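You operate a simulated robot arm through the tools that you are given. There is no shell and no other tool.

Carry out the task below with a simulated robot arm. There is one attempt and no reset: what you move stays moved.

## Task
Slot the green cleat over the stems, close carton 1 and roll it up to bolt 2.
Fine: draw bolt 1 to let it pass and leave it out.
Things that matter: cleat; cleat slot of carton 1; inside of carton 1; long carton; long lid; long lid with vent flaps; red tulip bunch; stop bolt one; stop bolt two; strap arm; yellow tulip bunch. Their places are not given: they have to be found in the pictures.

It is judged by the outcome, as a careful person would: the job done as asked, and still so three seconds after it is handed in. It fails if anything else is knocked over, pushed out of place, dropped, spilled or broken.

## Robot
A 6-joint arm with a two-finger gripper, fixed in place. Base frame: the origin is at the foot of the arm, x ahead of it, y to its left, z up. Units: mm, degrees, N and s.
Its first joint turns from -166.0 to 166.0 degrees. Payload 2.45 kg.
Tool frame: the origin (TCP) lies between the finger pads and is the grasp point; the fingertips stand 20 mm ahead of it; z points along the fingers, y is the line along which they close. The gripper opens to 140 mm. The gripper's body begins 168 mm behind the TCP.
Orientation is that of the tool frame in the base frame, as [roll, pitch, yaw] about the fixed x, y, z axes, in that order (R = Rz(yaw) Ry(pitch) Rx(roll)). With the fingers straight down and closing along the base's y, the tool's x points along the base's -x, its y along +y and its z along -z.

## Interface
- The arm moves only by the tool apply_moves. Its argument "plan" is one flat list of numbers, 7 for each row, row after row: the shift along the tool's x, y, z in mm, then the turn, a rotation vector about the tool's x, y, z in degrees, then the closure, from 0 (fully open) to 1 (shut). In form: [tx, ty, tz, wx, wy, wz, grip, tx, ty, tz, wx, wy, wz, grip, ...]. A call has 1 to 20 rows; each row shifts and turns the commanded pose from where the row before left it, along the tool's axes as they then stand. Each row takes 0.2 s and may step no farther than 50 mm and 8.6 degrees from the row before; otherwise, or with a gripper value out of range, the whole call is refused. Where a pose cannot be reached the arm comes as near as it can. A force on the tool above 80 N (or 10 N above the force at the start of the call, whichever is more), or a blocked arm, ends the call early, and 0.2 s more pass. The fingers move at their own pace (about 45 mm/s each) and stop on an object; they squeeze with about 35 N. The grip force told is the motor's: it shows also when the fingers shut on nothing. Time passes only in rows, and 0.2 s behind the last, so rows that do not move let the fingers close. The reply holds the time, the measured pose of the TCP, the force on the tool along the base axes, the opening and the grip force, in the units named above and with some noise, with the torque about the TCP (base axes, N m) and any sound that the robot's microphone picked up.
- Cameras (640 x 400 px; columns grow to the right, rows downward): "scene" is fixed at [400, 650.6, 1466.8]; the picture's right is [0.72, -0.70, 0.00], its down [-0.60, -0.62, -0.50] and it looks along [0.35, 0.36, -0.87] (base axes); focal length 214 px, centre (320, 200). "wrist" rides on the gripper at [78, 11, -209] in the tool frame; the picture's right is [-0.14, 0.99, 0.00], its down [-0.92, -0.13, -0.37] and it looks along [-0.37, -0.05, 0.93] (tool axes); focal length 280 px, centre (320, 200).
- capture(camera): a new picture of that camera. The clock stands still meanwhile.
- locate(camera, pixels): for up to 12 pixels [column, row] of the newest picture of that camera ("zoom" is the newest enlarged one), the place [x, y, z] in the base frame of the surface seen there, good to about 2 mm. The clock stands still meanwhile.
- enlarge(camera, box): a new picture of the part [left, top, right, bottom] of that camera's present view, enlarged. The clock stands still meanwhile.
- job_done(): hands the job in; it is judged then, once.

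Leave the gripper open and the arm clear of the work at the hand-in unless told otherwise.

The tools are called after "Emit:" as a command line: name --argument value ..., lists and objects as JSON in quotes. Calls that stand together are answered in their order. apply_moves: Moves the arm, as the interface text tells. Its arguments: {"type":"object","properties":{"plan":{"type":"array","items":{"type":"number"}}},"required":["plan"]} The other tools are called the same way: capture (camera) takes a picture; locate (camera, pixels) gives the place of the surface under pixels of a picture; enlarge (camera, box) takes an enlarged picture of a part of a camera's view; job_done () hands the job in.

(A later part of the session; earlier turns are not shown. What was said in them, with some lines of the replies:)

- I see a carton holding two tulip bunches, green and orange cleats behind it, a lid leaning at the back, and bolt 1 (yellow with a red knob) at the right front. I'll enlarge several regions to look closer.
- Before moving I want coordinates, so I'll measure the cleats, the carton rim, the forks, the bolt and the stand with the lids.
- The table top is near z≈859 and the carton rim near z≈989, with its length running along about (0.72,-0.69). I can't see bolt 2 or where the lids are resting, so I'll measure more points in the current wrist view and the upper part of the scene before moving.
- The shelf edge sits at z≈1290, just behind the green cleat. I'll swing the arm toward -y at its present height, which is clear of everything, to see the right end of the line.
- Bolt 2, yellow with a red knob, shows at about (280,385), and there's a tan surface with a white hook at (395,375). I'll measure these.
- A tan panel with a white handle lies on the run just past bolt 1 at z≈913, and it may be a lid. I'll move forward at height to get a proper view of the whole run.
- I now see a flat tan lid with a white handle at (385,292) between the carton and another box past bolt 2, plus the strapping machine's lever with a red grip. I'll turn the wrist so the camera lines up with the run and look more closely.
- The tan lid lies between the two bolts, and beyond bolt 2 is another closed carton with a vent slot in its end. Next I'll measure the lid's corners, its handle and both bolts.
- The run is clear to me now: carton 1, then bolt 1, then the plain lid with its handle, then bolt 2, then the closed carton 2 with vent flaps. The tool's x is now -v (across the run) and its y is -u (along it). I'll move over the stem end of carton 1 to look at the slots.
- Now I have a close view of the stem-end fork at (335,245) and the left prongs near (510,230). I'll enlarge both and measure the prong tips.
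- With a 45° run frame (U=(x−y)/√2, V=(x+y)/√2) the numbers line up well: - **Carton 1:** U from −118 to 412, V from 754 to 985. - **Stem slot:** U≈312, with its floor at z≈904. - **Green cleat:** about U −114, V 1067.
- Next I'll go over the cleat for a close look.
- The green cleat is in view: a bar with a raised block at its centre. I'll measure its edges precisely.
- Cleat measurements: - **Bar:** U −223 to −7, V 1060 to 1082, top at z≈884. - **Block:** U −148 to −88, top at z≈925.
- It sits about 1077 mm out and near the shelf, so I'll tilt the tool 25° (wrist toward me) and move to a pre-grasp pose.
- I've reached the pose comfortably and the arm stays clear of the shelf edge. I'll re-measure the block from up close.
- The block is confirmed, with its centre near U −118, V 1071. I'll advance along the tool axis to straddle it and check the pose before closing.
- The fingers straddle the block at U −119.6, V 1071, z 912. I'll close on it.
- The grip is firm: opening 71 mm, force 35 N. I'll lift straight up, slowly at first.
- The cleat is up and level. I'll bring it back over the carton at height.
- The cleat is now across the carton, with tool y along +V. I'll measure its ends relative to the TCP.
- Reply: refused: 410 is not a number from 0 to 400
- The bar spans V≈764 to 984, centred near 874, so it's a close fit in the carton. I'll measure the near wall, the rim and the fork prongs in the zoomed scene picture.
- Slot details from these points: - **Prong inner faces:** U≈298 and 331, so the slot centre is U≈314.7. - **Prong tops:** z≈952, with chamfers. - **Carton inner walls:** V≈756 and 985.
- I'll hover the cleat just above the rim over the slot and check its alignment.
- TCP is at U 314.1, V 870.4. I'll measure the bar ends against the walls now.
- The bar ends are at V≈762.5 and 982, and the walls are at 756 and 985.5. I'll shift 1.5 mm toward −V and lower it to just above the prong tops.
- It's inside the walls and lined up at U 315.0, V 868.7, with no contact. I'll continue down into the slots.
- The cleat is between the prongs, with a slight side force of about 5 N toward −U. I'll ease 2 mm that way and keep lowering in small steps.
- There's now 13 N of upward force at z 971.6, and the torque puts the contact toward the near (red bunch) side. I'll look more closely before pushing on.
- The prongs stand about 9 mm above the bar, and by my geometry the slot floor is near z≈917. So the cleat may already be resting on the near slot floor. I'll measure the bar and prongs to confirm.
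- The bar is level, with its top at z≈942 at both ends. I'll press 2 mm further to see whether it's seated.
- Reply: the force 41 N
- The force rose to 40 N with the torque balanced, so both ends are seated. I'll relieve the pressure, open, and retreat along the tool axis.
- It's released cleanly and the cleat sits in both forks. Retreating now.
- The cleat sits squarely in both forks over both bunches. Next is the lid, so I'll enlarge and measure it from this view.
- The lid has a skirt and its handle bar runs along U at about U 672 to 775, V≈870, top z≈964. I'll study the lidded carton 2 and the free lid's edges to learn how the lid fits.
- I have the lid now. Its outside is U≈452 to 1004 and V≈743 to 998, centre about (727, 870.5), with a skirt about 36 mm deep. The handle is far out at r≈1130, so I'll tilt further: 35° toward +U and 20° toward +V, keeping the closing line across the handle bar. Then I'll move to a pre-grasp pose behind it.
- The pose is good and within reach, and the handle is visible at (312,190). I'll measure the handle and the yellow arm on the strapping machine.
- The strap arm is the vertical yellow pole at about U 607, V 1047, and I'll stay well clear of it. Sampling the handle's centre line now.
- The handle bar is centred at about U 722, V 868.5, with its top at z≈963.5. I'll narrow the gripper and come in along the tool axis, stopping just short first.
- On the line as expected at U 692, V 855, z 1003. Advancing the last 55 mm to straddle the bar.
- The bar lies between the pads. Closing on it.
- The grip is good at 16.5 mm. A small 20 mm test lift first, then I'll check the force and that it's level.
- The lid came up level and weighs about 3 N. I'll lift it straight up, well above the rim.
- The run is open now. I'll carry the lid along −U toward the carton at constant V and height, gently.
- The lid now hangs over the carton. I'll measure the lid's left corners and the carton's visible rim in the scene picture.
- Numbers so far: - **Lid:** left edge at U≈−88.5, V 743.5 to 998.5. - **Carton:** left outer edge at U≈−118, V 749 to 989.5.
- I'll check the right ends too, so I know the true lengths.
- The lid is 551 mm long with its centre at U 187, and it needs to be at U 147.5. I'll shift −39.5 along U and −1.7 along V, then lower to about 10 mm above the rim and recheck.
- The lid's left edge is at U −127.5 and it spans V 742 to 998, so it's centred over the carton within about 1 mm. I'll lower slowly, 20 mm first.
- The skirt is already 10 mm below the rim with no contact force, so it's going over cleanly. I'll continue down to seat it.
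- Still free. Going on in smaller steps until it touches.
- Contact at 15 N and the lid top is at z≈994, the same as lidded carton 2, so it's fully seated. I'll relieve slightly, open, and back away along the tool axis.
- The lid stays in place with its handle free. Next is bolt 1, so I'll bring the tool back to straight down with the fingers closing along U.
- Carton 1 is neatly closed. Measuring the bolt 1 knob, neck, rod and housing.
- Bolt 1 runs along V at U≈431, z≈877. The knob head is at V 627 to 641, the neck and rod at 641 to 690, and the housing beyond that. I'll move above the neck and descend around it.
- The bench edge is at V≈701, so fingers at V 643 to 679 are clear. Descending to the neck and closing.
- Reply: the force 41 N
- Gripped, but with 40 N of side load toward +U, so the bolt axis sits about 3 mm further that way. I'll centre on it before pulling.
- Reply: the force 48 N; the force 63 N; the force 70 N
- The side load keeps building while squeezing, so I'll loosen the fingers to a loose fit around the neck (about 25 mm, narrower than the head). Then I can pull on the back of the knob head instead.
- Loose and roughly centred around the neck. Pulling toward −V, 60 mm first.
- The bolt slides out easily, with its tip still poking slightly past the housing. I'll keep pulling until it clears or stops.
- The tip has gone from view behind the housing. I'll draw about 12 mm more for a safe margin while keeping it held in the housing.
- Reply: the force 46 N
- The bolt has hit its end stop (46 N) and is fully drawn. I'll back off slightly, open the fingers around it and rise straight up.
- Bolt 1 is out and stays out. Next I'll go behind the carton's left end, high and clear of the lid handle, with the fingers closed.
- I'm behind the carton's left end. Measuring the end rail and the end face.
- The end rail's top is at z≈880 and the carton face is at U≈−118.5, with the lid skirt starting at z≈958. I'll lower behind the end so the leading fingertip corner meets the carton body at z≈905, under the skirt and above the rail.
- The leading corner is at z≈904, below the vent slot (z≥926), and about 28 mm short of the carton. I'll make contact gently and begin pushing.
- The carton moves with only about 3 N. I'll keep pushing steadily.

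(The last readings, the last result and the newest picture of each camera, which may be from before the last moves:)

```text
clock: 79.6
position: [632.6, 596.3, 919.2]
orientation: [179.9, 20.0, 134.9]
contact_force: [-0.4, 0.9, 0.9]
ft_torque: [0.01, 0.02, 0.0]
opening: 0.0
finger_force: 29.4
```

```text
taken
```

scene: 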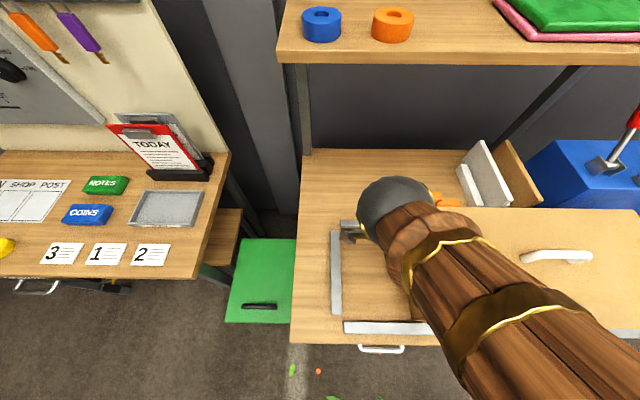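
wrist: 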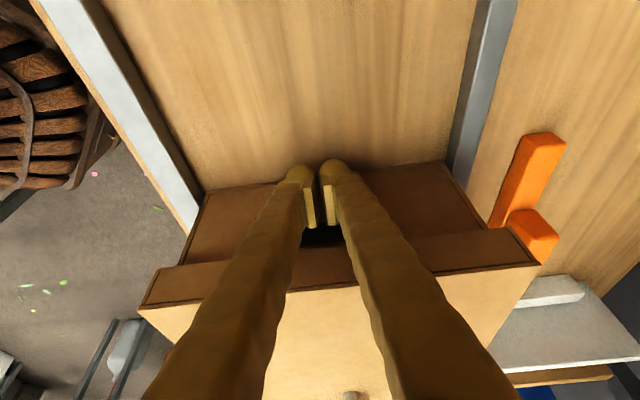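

The carton is tracking straight in the guides. Continuing.

Emit:
apply_moves --plan '[-9.4, 0, 3.42, 0, 0, 0, 1, -14.1, 0, 5.13, 0, 0, 0, 1, -14.1, 0, 5.13, 0, 0, 0, 1, -14.1, 0, 5.13, 0, 0, 0, 1, -14.1, 0, 5.13, 0, 0, 0, 1, -14.1, 0, 5.13, 0, 0, 0, 1, -14.1, 0, 5.13, 0, 0, 0, 1, -14.1, 0, 5.13, 0, 0, 0, 1, -14.1, 0, 5.13, 0, 0, 0, 1, -14.1, 0, 5.13, 0, 0, 0, 1, -14.1, 0, 5.13, 0, 0, 0, 1, -14.1, 0, 5.13, 0, 0, 0, 1, -14.1, 0, 5.13, 0, 0, 0, 1, -14.1, 0, 5.13, 0, 0, 0, 1, -9.4, 0, 3.42, 0, 0, 0, 1]'

Emit:
capture --camera "wrist"

Emit:
capture --camera "scene"

```text
clock: 82.8
position: [784.9, 443.9, 917.8]
orientation: [-180.0, 20.0, 134.9]
contact_force: [0.0, 0.5, -0.4]
ft_torque: [-0.01, -0.02, -0.03]
opening: 0.1
finger_force: 29.2
```

```text
taken
```

wrist: 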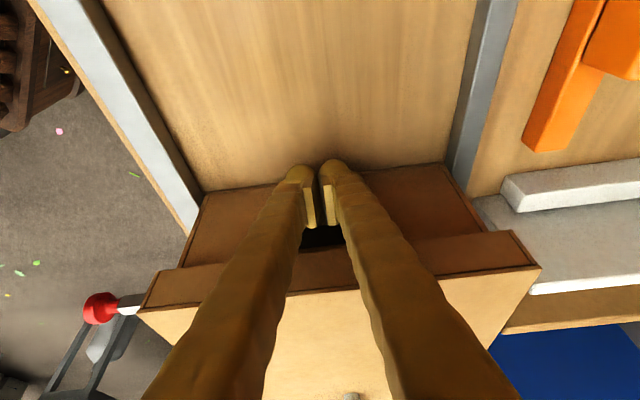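

```text
taken
```

scene: 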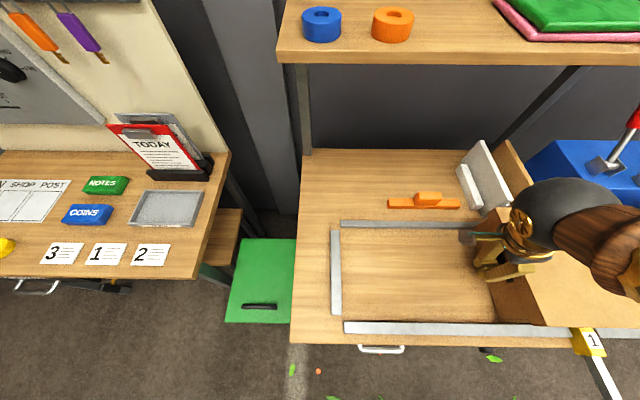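

The left end is now at U≈265 with roughly 215 mm to go. I'll continue, slowing down near the end.

Emit:
apply_moves --plan '[-9.4, 0, 3.42, 0, 0, 0, 1, -14.1, 0, 5.13, 0, 0, 0, 1, -14.1, 0, 5.13, 0, 0, 0, 1, -14.1, 0, 5.13, 0, 0, 0, 1, -14.1, 0, 5.13, 0, 0, 0, 1, -14.1, 0, 5.13, 0, 0, 0, 1, -14.1, 0, 5.13, 0, 0, 0, 1, -14.1, 0, 5.13, 0, 0, 0, 1, -14.1, 0, 5.13, 0, 0, 0, 1, -9.4, 0, 3.42, 0, 0, 0, 1, -9.4, 0, 3.42, 0, 0, 0, 1, -4.7, 0, 1.71, 0, 0, 0, 1]'

Emit:
capture --camera "wrist"

Emit:
capture --camera "scene"

```text
clock: 85.4
position: [896.2, 333.6, 918.2]
orientation: [180.0, 19.9, 134.9]
contact_force: [-0.5, -0.2, -0.7]
ft_torque: [0.0, 0.0, -0.04]
opening: 0.0
finger_force: 29.5
```

```text
taken
```

wrist: 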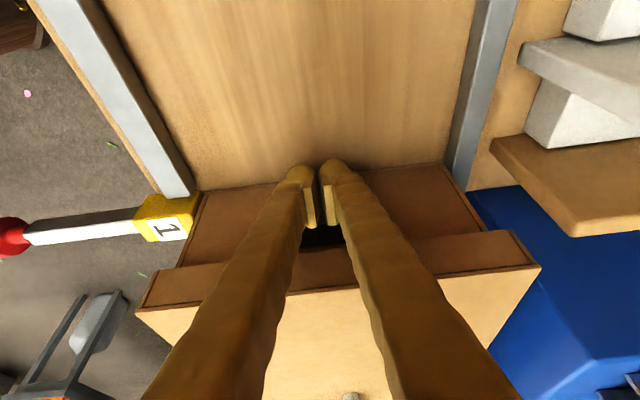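

```text
taken
```

scene: 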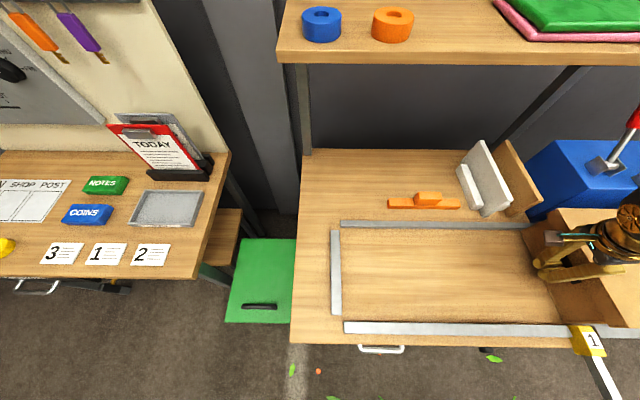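

The left end is at U≈421, passing bolt 1, with about 60 mm left. Continuing in 5 mm steps.

Emit:
apply_moves --plan '[-4.7, 0, 1.71, 0, 0, 0, 1, -4.7, 0, 1.71, 0, 0, 0, 1, -4.7, 0, 1.71, 0, 0, 0, 1, -4.7, 0, 1.71, 0, 0, 0, 1, -4.7, 0, 1.71, 0, 0, 0, 1, -4.7, 0, 1.71, 0, 0, 0, 1, -4.7, 0, 1.71, 0, 0, 0, 1, -4.7, 0, 1.71, 0, 0, 0, 1, -3.8, 0, 1.37, 0, 0, 0, 1]'

Emit:
capture --camera "wrist"

Emit:
enlarge --camera "wrist" --box '[120, 150, 560, 400]'

```text
clock: 87.4
position: [927.5, 303.0, 918.8]
orientation: [-180.0, 20.0, 135.0]
contact_force: [0.5, 0.1, -0.8]
ft_torque: [0.0, 0.02, -0.02]
opening: 0.0
finger_force: 29.6
```

```text
taken
```

wrist: 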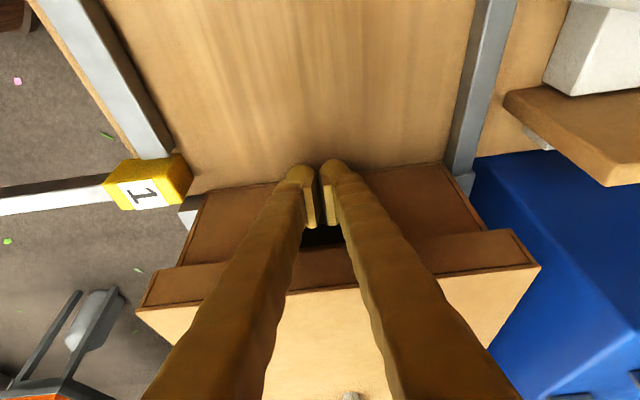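

```text
1.45 times, centred on (340, 275) of wrist
```

zoom: 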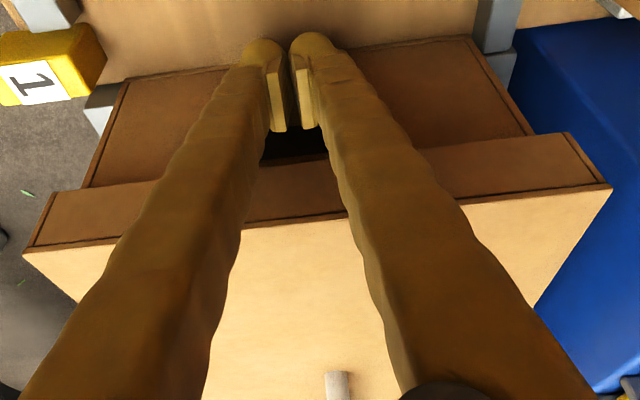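

The left end is at about U 465. Small 2.5 mm steps now, watching the force for contact with bolt 2.

Emit:
apply_moves --plan '[-2.35, 0, 0.86, 0, 0, 0, 1, -2.35, 0, 0.86, 0, 0, 0, 1, -2.35, 0, 0.86, 0, 0, 0, 1, 0, 0, 0, 0, 0, 0, 1]'

Emit:
apply_moves --plan '[-1.9, 0, 0.68, 0, 0, 0, 1, -1.9, 0, 0.68, 0, 0, 0, 1]'

```text
clock: 88.4
position: [931.5, 298.5, 918.0]
orientation: [179.9, 20.1, 135.0]
contact_force: [-0.2, 0.1, 0.2]
ft_torque: [0.04, -0.02, 0.01]
opening: 0.0
finger_force: 29.3
```

```text
clock: 89.0
position: [933.7, 294.1, 918.3]
orientation: [-180.0, 20.0, 135.0]
contact_force: [-0.6, -0.3, -0.2]
ft_torque: [0.04, 0.02, -0.05]
opening: 0.1
finger_force: 30.0
```

Emit:
apply_moves --plan '[-1.9, 0, 0.68, 0, 0, 0, 1, -1.9, 0, 0.68, 0, 0, 0, 1]'

Emit:
apply_moves --plan '[-1.9, 0, 0.68, 0, 0, 0, 1, 0, 0, 0, 0, 0, 0, 1]'

Emit:
capture --camera "wrist"

Emit:
locate --camera "wrist" --pixels '[[230, 230], [400, 200], [240, 285], [420, 255], [250, 200], [380, 180]]'

```text
clock: 89.6
position: [937.3, 292.0, 918.1]
orientation: [-180.0, 20.0, 134.9]
contact_force: [0.9, 0.1, 0.4]
ft_torque: [0.0, 0.01, -0.01]
opening: 0.0
finger_force: 29.4
```

```text
clock: 90.2
position: [938.0, 290.0, 919.0]
orientation: [179.9, 20.0, 135.0]
contact_force: [-0.5, 0.6, -0.5]
ft_torque: [-0.03, 0.01, 0.03]
opening: 0.0
finger_force: 29.2
```

```text
taken
```

wrist: 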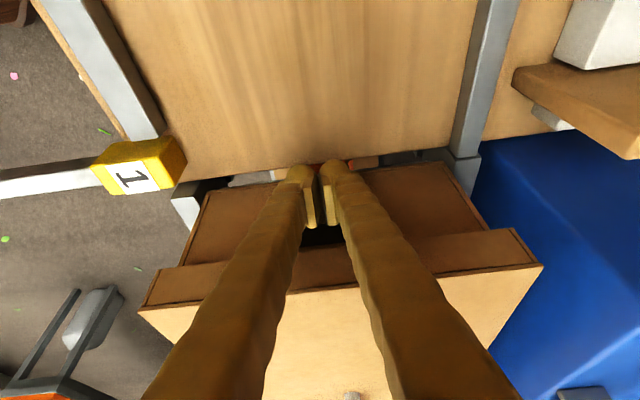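

```text
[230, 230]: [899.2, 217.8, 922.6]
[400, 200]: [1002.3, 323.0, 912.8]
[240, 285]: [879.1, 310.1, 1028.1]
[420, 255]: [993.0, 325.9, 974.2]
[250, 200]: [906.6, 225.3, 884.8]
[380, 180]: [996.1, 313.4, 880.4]
```

The end face measures U≈481.5 and is still in contact with the fingertips. Continuing in 2 mm steps.

Emit:
apply_moves --plan '[-1.9, 0, 0.68, 0, 0, 0, 1, 0, 0, 0, 0, 0, 0, 1]'

Emit:
apply_moves --plan '[-1.9, 0, 0.68, 0, 0, 0, 1, 0, 0, 0, 0, 0, 0, 1]'

Emit:
apply_moves --plan '[-1.9, 0, 0.68, 0, 0, 0, 1, 0, 0, 0, 0, 0, 0, 1]'

```text
clock: 90.8
position: [939.7, 289.6, 918.5]
orientation: [-180.0, 20.0, 135.0]
contact_force: [-8.7, 6.8, -0.4]
ft_torque: [0.01, 0.05, -0.07]
opening: 6.0
finger_force: 29.1
```

```text
clock: 91.4
position: [940.7, 289.2, 918.3]
orientation: [179.9, 19.8, 135.0]
contact_force: [-36.5, 33.2, 9.1]
ft_torque: [0.0, 0.07, -0.15]
opening: 5.8
finger_force: 28.9
```

```text
clock: 91.8
position: [940.5, 289.7, 919.2]
orientation: [179.9, 19.8, 135.1]
contact_force: [-9.5, 8.7, 4.5]
ft_torque: [-0.06, -0.02, -0.08]
opening: 5.9
finger_force: 29.5
stopped in row 2: the force on the tool passed its limit at 84 N (the readings are from after the stop); the commanded pose is now the measured one
```

It's firmly against bolt 2, with contact forces rising and no further movement. I'll retreat backward, then up, and inspect.

Emit:
apply_moves --plan '[4.7, 0, -1.71, 0, 0, 0, 1, 14.1, 0, -5.13, 0, 0, 0, 1, 28.2, 0, -10.3, 0, 0, 0, 1, 28.2, 0, -10.3, 0, 0, 0, 1, -13.7, 0, -37.6, 0, 0, 0, 1, -13.7, 0, -37.6, 0, 0, 0, 1, -13.7, 0, -37.6, 0, 0, 0, 1, -13.7, 0, -37.6, 0, 0, 0, 1, -13.7, 0, -37.6, 0, 0, 0, 0.5, -13.7, 0, -37.6, 0, 0, 0, 0.5]'

Emit:
capture --camera "wrist"

Emit:
capture --camera "scene"

```text
clock: 94.0
position: [886.3, 345.4, 1158.3]
orientation: [-179.9, 19.9, 135.1]
contact_force: [0.0, -0.4, -0.3]
ft_torque: [-0.01, 0.01, -0.02]
opening: 51.9
finger_force: 0.0
```

```text
taken
```

wrist: 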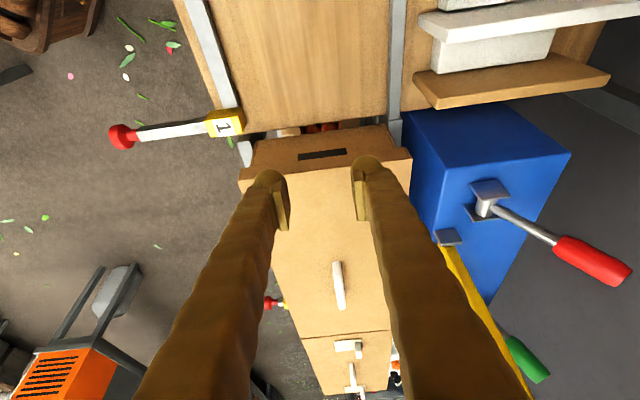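

```text
taken
```

scene: 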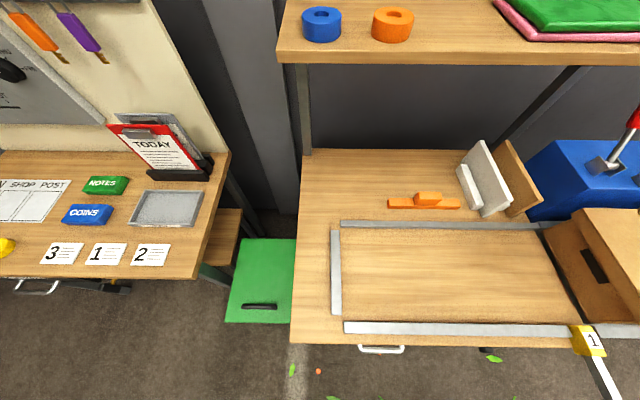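

Carton 1 now sits on the rollers with its lid on. I'll check its far end against bolt 2 and carton 2, and that bolt 2 and the strap arm are undisturbed.

Emit:
enlarge --camera "wrist" --box '[250, 270, 410, 400]'

Emit:
locate --camera "wrist" --pixels '[[270, 303], [286, 305], [320, 330], [320, 338], [335, 345], [330, 165], [320, 190], [255, 185], [405, 150], [122, 136], [222, 122], [460, 280]]'

Emit:
enlarge --camera "scene" --box '[540, 200, 640, 400]'

```text
3.08 times, centred on (330, 335) of wrist
```

zoom: 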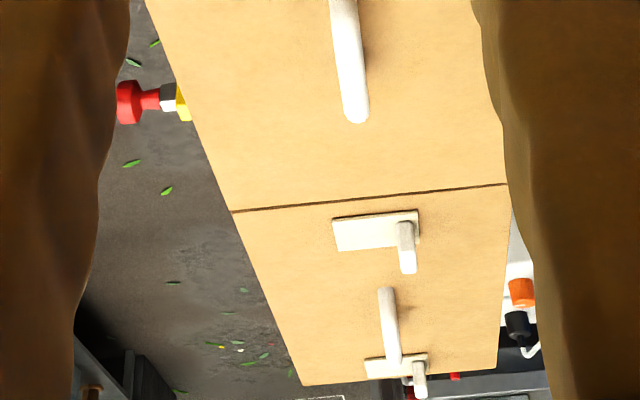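

```text
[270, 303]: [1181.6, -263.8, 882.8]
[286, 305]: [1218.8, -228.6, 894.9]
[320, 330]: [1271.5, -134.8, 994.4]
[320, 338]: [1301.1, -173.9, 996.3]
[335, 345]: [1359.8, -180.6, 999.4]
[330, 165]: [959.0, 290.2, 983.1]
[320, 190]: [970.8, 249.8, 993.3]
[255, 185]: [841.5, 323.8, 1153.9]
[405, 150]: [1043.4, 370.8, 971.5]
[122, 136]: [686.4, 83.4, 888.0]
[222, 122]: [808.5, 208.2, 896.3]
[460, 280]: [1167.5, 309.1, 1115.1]
```

```text
2.00 times, centred on (590, 300) of scene
```

zoom: 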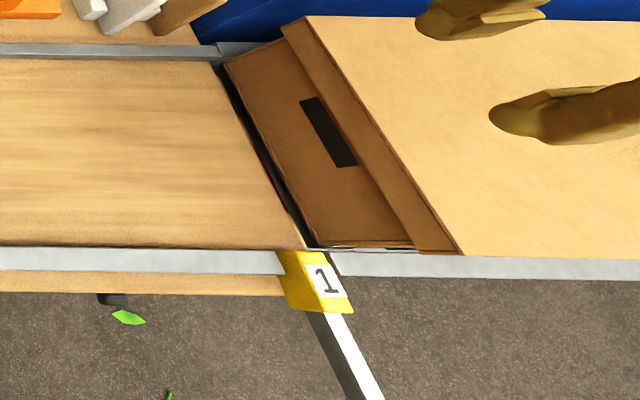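

I'll check the thin gap between the two lids more closely, to be sure bolt 2 stopped the carton and carton 2 wasn't nudged.

Emit:
enlarge --camera "wrist" --box '[290, 305, 400, 360]'

Emit:
locate --camera "zoom" --pixels '[[200, 180], [200, 190], [200, 196], [200, 205], [200, 215], [400, 160], [400, 168], [400, 176], [400, 185], [400, 195], [100, 195], [100, 220]]'

```text
5.82 times, centred on (345, 332) of wrist
```

zoom: 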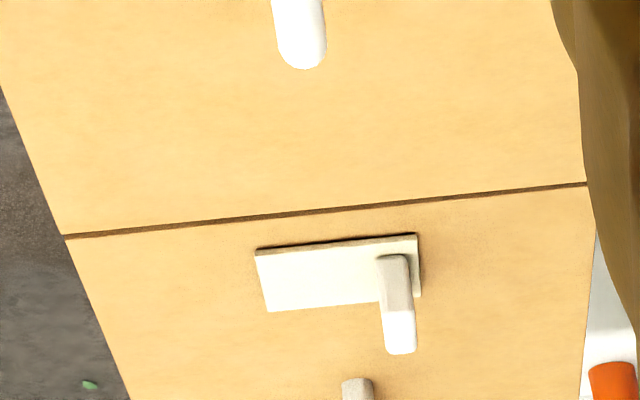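

```text
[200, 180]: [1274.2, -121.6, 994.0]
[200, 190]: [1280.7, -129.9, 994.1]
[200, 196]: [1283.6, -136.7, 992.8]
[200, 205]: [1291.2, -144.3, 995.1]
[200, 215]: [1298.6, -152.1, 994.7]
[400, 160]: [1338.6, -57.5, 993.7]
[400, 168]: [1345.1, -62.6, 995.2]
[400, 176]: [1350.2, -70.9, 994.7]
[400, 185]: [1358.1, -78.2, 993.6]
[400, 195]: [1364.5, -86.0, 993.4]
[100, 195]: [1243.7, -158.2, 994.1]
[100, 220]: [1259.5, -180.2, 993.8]
```

About 7 mm of gap remains between the lids (lid 1 ends at U≈1027, lid 2 starts at ≈1035, its original position). So bolt 2 is what stopped carton 1, and carton 2 is unmoved. I'll take the arm up and clear with the gripper open.

Emit:
apply_moves --plan '[-13.7, 0, -37.6, 0, 0, 0, 0.5, -13.7, 0, -37.6, 0, 0, 0, 0.5, -13.7, 0, -37.6, 0, 0, 0, 0.3, -13.7, 0, -37.6, 0, 0, 0, 0, 0, -40, 0, 0, 0, 0, 0, 0, -40, 0, 0, 0, 0, 0, 0, -40, 0, 0, 0, 0, 0, 0, -40, 0, 0, 0, 0, 0, 0, -40, 0, 0, 0, 0, 0, 0, -40, 0, 0, 0, 0, 0, 0, -40, 0, 0, 0, 0, 0, 0, 0, 0, 0, 0, 0, 0]'

Emit:
capture --camera "scene"

Emit:
capture --camera "wrist"

```text
clock: 96.6
position: [687.4, 145.5, 1317.5]
orientation: [179.9, 19.9, 135.0]
contact_force: [-0.4, -0.4, 0.3]
ft_torque: [0.0, 0.0, 0.01]
opening: 139.9
finger_force: 0.1
```

```text
taken
```

scene: 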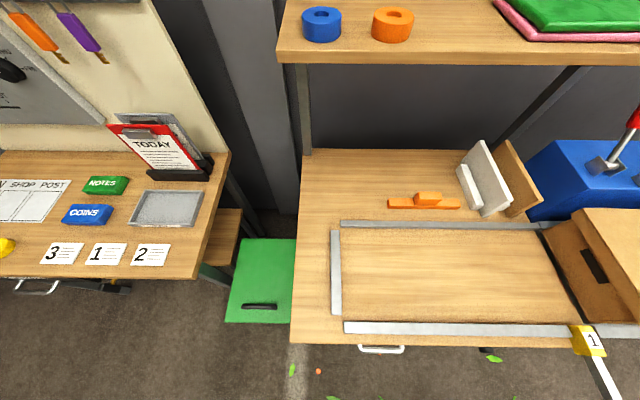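

```text
taken
```

wrist: 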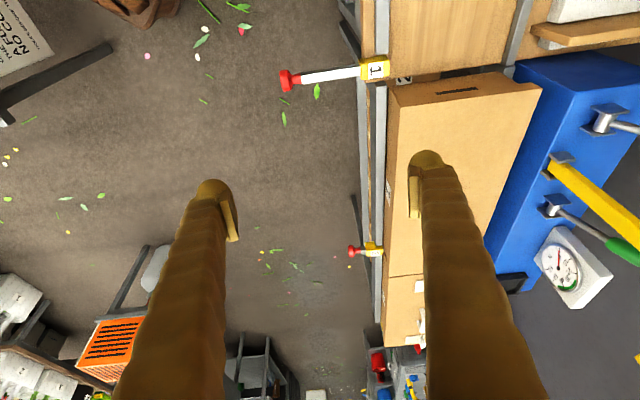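

Everything checks out in the pictures:
- **Carton 1:** closed and against bolt 2.
- **Bolt 1:** drawn and left out; bolt 2 is still in.
- **Surroundings:** carton 2, the strap arm, the orange cleat and the leaning panels are where they were.
- **Arm:** clear of the work with the gripper open.

Handing the job in.

Emit:
job_done

```text
The job is handed in.
```

Carton 1 is closed and sits against bolt 2, with the green cleat slotted across the stems inside. I've handed the job in; no verdict has come back yet.

- **Cleat:** it is seated in both forks at the stem end, over the red and yellow bunches. I pressed it until both ends bottomed out before letting go.
- **Lid:** the plain long lid is fully down on carton 1, at the same height as the lid on carton 2.
- **Bolt 1:** it is drawn to its end stop and left out.
- **Roll:** I pushed the carton along the rollers until bolt 2 stopped it. The last push peaked at 84 N before the arm's force limit ended it. About 7 mm of gap remains to carton 2, which measured in its original place.

The final pictures show nothing else disturbed. The arm is clear of the work with the gripper open.
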